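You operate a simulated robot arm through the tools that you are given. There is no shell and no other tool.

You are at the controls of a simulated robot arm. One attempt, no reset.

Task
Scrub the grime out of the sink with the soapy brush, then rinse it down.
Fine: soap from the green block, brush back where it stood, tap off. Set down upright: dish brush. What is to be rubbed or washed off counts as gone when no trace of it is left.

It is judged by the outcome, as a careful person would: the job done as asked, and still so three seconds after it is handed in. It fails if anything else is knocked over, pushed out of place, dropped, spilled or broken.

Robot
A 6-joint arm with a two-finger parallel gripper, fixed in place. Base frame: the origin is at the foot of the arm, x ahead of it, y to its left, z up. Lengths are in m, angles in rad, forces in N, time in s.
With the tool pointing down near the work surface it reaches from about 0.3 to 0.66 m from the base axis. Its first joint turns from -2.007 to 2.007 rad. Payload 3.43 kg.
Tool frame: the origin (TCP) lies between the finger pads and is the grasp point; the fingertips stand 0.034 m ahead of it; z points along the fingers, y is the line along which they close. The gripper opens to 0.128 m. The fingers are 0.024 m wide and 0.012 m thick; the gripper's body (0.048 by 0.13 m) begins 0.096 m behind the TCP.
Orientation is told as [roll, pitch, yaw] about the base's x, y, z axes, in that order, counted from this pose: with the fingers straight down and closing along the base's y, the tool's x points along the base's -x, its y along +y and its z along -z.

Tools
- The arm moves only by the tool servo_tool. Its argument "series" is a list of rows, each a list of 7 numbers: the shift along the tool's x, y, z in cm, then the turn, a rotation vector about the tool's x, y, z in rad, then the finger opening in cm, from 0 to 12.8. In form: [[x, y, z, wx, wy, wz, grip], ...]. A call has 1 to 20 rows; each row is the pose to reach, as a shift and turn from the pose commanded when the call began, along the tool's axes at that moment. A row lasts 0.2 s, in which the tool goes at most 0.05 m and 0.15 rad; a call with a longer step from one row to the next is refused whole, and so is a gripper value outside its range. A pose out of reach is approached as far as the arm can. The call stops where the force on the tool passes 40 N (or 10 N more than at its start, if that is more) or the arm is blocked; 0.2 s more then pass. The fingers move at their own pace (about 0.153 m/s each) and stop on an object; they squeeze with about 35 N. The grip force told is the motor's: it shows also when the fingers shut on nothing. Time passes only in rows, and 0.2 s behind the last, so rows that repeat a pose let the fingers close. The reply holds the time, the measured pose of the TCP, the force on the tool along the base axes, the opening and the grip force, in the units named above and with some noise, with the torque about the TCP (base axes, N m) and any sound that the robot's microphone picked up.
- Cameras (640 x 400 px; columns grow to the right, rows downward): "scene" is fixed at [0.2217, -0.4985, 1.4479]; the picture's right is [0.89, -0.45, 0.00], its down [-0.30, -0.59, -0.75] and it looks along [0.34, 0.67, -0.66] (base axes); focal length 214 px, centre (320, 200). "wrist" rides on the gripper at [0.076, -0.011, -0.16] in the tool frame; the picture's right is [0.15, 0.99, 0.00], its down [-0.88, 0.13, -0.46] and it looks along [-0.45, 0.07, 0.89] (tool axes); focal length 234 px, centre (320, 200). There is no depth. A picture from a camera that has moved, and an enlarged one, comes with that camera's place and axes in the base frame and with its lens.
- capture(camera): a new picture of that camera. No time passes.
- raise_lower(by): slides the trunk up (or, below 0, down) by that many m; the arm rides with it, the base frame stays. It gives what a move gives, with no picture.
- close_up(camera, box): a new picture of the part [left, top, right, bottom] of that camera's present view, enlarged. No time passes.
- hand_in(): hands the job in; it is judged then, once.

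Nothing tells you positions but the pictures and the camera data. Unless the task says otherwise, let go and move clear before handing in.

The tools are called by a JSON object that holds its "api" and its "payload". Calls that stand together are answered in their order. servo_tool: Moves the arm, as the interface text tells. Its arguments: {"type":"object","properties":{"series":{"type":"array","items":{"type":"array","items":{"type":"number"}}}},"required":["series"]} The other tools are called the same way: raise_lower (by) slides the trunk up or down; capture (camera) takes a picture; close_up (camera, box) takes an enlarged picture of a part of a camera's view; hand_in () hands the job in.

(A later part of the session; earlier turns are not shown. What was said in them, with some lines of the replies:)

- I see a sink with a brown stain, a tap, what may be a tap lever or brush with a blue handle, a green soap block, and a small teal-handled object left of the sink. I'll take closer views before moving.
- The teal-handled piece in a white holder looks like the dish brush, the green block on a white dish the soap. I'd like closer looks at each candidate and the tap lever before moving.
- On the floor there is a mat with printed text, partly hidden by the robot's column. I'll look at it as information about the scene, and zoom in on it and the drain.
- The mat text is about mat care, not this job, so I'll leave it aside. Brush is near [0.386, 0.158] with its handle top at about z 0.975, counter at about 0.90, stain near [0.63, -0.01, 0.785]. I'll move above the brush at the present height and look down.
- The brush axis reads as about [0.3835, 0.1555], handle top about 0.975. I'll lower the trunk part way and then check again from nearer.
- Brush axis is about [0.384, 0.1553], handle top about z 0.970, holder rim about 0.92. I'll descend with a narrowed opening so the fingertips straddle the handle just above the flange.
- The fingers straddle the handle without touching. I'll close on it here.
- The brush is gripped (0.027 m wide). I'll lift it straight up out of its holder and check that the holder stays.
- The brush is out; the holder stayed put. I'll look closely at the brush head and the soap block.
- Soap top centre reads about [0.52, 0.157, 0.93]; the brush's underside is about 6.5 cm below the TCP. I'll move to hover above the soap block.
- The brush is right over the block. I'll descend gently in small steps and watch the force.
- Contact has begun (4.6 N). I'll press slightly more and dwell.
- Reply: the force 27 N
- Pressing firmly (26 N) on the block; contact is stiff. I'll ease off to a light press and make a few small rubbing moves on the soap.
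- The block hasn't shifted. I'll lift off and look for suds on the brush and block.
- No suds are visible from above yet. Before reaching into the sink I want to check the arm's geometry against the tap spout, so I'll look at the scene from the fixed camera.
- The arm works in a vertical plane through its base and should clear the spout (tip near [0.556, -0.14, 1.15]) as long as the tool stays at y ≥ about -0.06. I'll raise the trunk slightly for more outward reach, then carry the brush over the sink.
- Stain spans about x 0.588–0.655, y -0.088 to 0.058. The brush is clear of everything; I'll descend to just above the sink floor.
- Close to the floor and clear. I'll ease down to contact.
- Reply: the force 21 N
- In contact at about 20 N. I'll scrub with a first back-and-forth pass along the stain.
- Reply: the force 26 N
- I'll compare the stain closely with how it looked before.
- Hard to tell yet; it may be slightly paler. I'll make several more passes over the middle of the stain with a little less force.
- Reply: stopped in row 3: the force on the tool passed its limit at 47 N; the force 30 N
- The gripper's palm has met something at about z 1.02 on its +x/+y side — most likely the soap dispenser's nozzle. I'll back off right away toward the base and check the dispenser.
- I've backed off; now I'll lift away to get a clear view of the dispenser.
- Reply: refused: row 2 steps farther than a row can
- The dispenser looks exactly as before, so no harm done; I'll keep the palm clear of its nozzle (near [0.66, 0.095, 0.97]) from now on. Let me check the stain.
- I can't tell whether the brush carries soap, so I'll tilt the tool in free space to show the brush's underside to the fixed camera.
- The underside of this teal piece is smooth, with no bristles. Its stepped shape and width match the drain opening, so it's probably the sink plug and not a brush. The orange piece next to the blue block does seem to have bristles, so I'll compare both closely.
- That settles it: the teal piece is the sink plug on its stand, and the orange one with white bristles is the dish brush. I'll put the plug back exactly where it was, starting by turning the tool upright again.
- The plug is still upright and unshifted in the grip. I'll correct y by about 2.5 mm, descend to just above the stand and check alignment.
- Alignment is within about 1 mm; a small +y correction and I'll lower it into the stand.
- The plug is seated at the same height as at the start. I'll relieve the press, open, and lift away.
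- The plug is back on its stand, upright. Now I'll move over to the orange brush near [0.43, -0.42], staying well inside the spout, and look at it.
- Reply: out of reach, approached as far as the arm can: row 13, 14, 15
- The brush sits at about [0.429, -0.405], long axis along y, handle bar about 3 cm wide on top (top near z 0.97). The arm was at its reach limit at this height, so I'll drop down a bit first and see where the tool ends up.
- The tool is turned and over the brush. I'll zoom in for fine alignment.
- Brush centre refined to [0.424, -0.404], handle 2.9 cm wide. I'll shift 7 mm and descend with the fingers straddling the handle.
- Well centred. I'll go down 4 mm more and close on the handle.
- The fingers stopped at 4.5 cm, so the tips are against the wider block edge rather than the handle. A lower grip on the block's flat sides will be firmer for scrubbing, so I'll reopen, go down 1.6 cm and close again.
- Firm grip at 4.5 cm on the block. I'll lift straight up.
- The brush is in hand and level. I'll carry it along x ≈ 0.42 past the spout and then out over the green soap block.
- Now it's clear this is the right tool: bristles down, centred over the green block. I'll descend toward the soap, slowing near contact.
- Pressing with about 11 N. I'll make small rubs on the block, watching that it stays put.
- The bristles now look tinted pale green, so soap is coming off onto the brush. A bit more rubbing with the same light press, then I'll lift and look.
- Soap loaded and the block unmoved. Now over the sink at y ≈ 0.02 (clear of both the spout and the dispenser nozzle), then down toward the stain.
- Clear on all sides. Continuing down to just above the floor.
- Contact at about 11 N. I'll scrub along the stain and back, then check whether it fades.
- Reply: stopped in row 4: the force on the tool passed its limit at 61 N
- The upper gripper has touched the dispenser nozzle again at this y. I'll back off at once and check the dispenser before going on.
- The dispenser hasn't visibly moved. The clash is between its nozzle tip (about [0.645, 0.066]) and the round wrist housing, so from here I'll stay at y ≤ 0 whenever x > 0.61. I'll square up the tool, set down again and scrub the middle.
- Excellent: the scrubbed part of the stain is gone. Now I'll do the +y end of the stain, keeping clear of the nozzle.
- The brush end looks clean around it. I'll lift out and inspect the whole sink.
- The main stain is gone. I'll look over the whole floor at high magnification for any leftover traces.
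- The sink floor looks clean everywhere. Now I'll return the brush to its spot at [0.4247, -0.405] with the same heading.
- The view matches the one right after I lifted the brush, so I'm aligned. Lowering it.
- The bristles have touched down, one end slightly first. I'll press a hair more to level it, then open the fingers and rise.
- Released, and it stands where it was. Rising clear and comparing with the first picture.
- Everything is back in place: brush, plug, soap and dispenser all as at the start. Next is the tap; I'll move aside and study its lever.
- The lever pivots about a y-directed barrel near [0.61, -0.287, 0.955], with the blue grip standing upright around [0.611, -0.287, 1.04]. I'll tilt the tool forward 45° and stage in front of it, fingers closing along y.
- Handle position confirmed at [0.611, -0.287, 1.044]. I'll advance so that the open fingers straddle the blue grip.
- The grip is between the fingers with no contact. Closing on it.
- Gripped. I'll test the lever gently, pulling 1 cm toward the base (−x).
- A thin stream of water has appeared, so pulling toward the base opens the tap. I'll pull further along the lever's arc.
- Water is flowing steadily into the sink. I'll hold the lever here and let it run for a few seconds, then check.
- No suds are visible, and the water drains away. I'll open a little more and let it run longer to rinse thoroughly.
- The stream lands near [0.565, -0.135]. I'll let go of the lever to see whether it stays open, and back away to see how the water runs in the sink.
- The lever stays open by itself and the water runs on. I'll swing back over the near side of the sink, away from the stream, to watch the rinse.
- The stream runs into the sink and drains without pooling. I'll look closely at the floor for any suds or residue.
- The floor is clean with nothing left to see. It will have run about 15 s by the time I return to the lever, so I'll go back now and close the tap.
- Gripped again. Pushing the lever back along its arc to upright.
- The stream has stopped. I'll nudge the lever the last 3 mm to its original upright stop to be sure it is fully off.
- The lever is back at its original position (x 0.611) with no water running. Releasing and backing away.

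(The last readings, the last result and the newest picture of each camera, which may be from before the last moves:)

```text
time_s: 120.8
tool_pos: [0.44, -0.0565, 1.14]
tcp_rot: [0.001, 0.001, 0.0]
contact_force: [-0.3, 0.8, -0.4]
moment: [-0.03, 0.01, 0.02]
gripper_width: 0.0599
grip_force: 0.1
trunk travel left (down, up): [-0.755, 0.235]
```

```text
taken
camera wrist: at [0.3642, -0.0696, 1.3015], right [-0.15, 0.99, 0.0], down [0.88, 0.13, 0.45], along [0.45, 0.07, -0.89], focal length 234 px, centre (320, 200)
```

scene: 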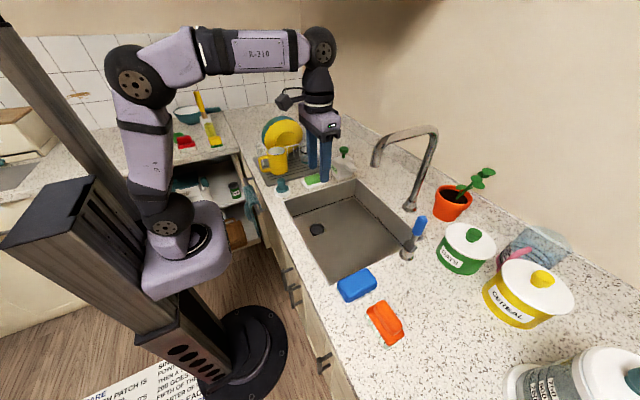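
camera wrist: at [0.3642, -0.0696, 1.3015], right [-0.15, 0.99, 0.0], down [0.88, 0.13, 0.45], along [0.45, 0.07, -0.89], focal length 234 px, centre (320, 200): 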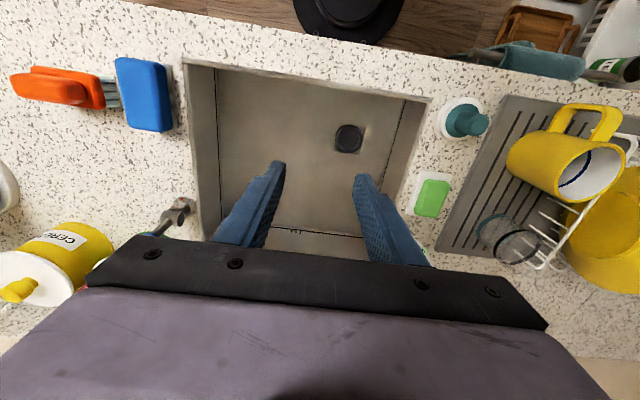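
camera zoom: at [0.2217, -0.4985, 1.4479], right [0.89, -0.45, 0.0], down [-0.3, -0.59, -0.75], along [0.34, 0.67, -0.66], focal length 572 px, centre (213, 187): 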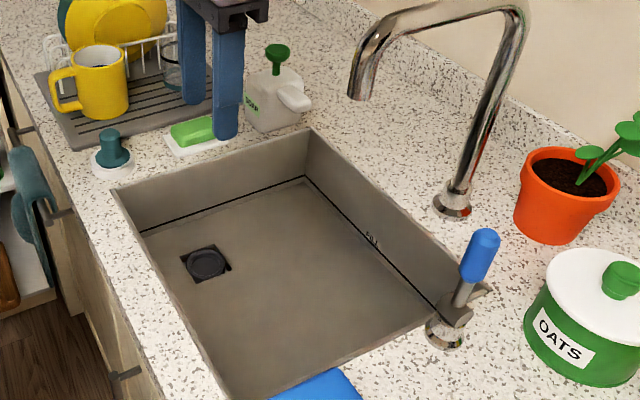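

The tap is off and everything seems in place. A last careful inspection of the sink, lever, brush, plug and dispenser before handing in.

{"api": "close_up", "payload": {"camera": "scene", "box": [390, 205, 440, 265]}}

{"api": "close_up", "payload": {"camera": "scene", "box": [300, 190, 400, 260]}}

{"api": "close_up", "payload": {"camera": "scene", "box": [325, 190, 375, 225]}}

{"api": "close_up", "payload": {"camera": "scene", "box": [260, 130, 380, 205]}}

{"api": "close_up", "payload": {"camera": "scene", "box": [320, 220, 440, 350]}}

{"api": "close_up", "payload": {"camera": "wrist", "box": [200, 60, 440, 250]}}

```text
6.67 times, centred on (415, 235) of scene
camera zoom: at [0.2217, -0.4985, 1.4479], right [0.89, -0.45, 0.0], down [-0.3, -0.59, -0.75], along [0.34, 0.67, -0.66], focal length 1430 px, centre (-313, -33)
```

zoom: 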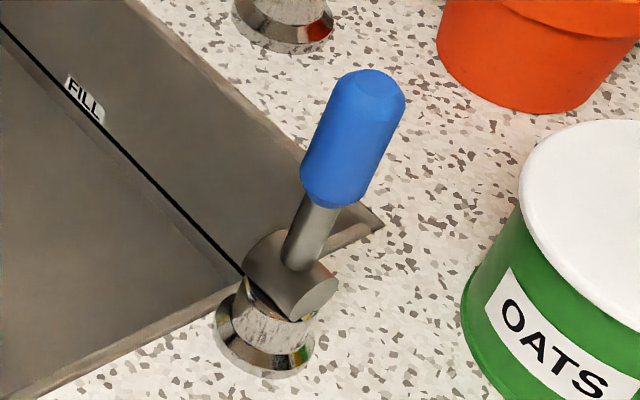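

```text
5.71 times, centred on (350, 225) of scene
camera zoom: at [0.2217, -0.4985, 1.4479], right [0.89, -0.45, 0.0], down [-0.3, -0.59, -0.75], along [0.34, 0.67, -0.66], focal length 1226 px, centre (149, 57)
```

zoom: 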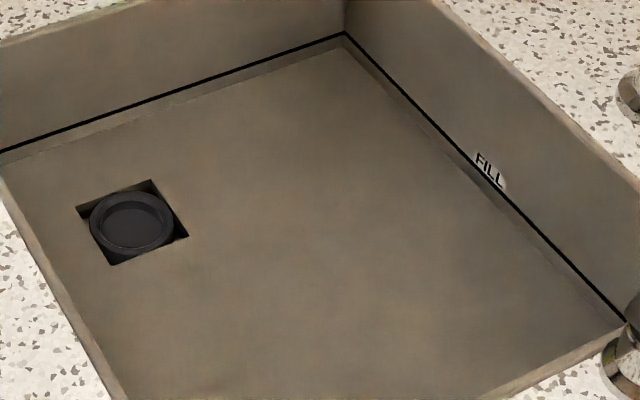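

```text
11.43 times, centred on (350, 208) of scene
camera zoom: at [0.2217, -0.4985, 1.4479], right [0.89, -0.45, 0.0], down [-0.3, -0.59, -0.75], along [0.34, 0.67, -0.66], focal length 2451 px, centre (-23, 114)
```

zoom: 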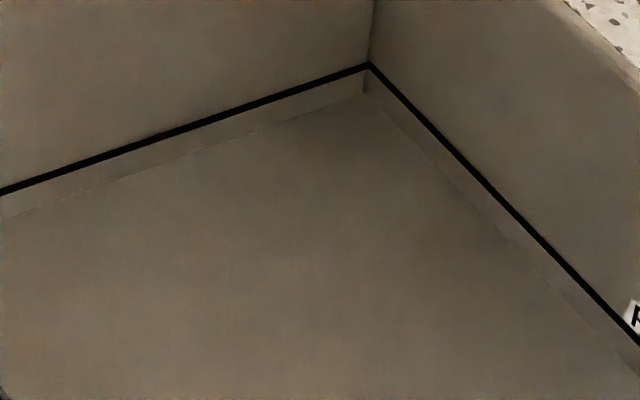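

```text
5.33 times, centred on (320, 168) of scene
camera zoom: at [0.2217, -0.4985, 1.4479], right [0.89, -0.45, 0.0], down [-0.3, -0.59, -0.75], along [0.34, 0.67, -0.66], focal length 1144 px, centre (320, 373)
```

zoom: 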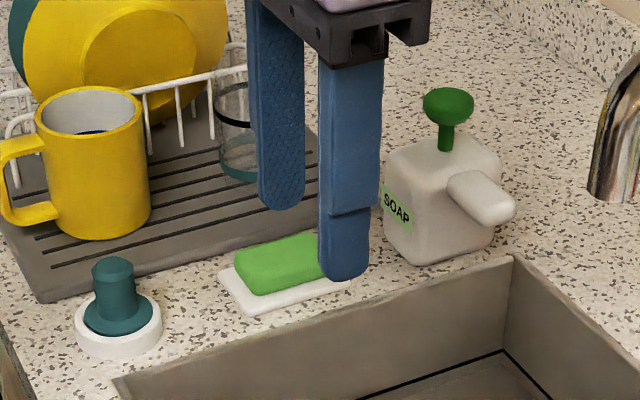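

```text
3.08 times, centred on (380, 285) of scene
camera zoom: at [0.2217, -0.4985, 1.4479], right [0.89, -0.45, 0.0], down [-0.3, -0.59, -0.75], along [0.34, 0.67, -0.66], focal length 660 px, centre (135, -62)
```

zoom: 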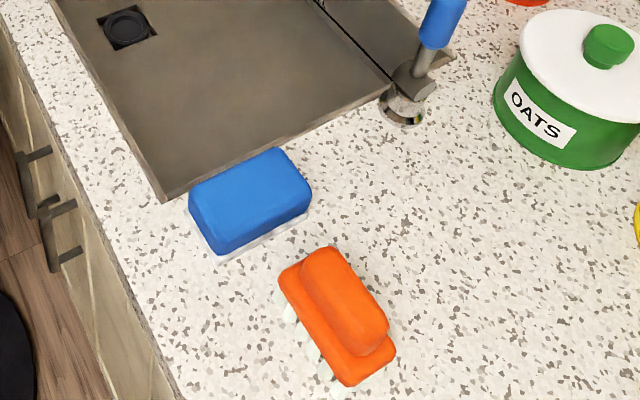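

```text
2.11 times, centred on (320, 155) of wrist
camera zoom: at [0.3642, -0.0696, 1.3015], right [-0.15, 0.99, 0.0], down [0.88, 0.13, 0.45], along [0.45, 0.07, -0.89], focal length 493 px, centre (320, 295)
```

zoom: 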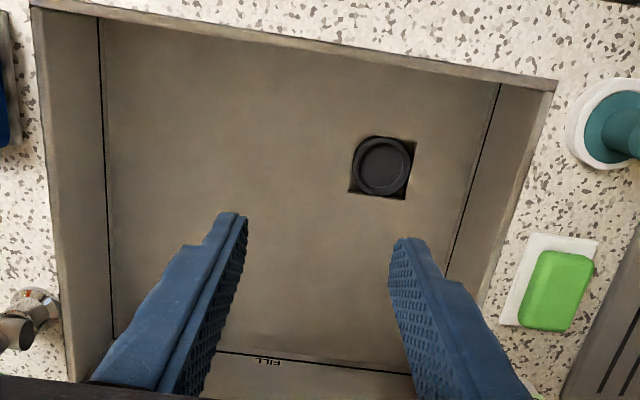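

The sink floor is clean and rinsed, and the tap lever is back at its original upright position with no water running. The brush stands bristles-down where it was, to within a few millimetres. The plug, soap and dispenser look just as they did at the start, and the gripper is empty and clear, so I'm handing in.

{"api": "hand_in", "payload": {}}

```text
The job is handed in.
```

The grime is scrubbed out of the sink, the sink is rinsed, and the job is handed in. I don't have the judge's result.

- **Grime:** I soaped the orange dish brush on the green block and scrubbed until I could see no trace of the stain. Close-ups of the sink floor after rinsing were clean.
- **Rinse:** The tap ran for about 13 seconds and is now off, with the lever back at its starting position. The stream landed about 13 cm from where the stain had been, not directly on it. I saw no suds or residue there before or after.
- **Brush:** It is back on its bristles where it stood, within about 3–4 mm of its original spot.

Two things went wrong along the way:

- **Wrong tool first:** I first took the sink plug for the brush. I pressed and rubbed it on the green block and then on the sink floor before I noticed, then put it back on its stand as it was.
- **Bumped the soap dispenser:** The gripper hit its nozzle twice, with peaks of 47 N and 61 N. Close-ups afterwards showed it in the same place and upright.
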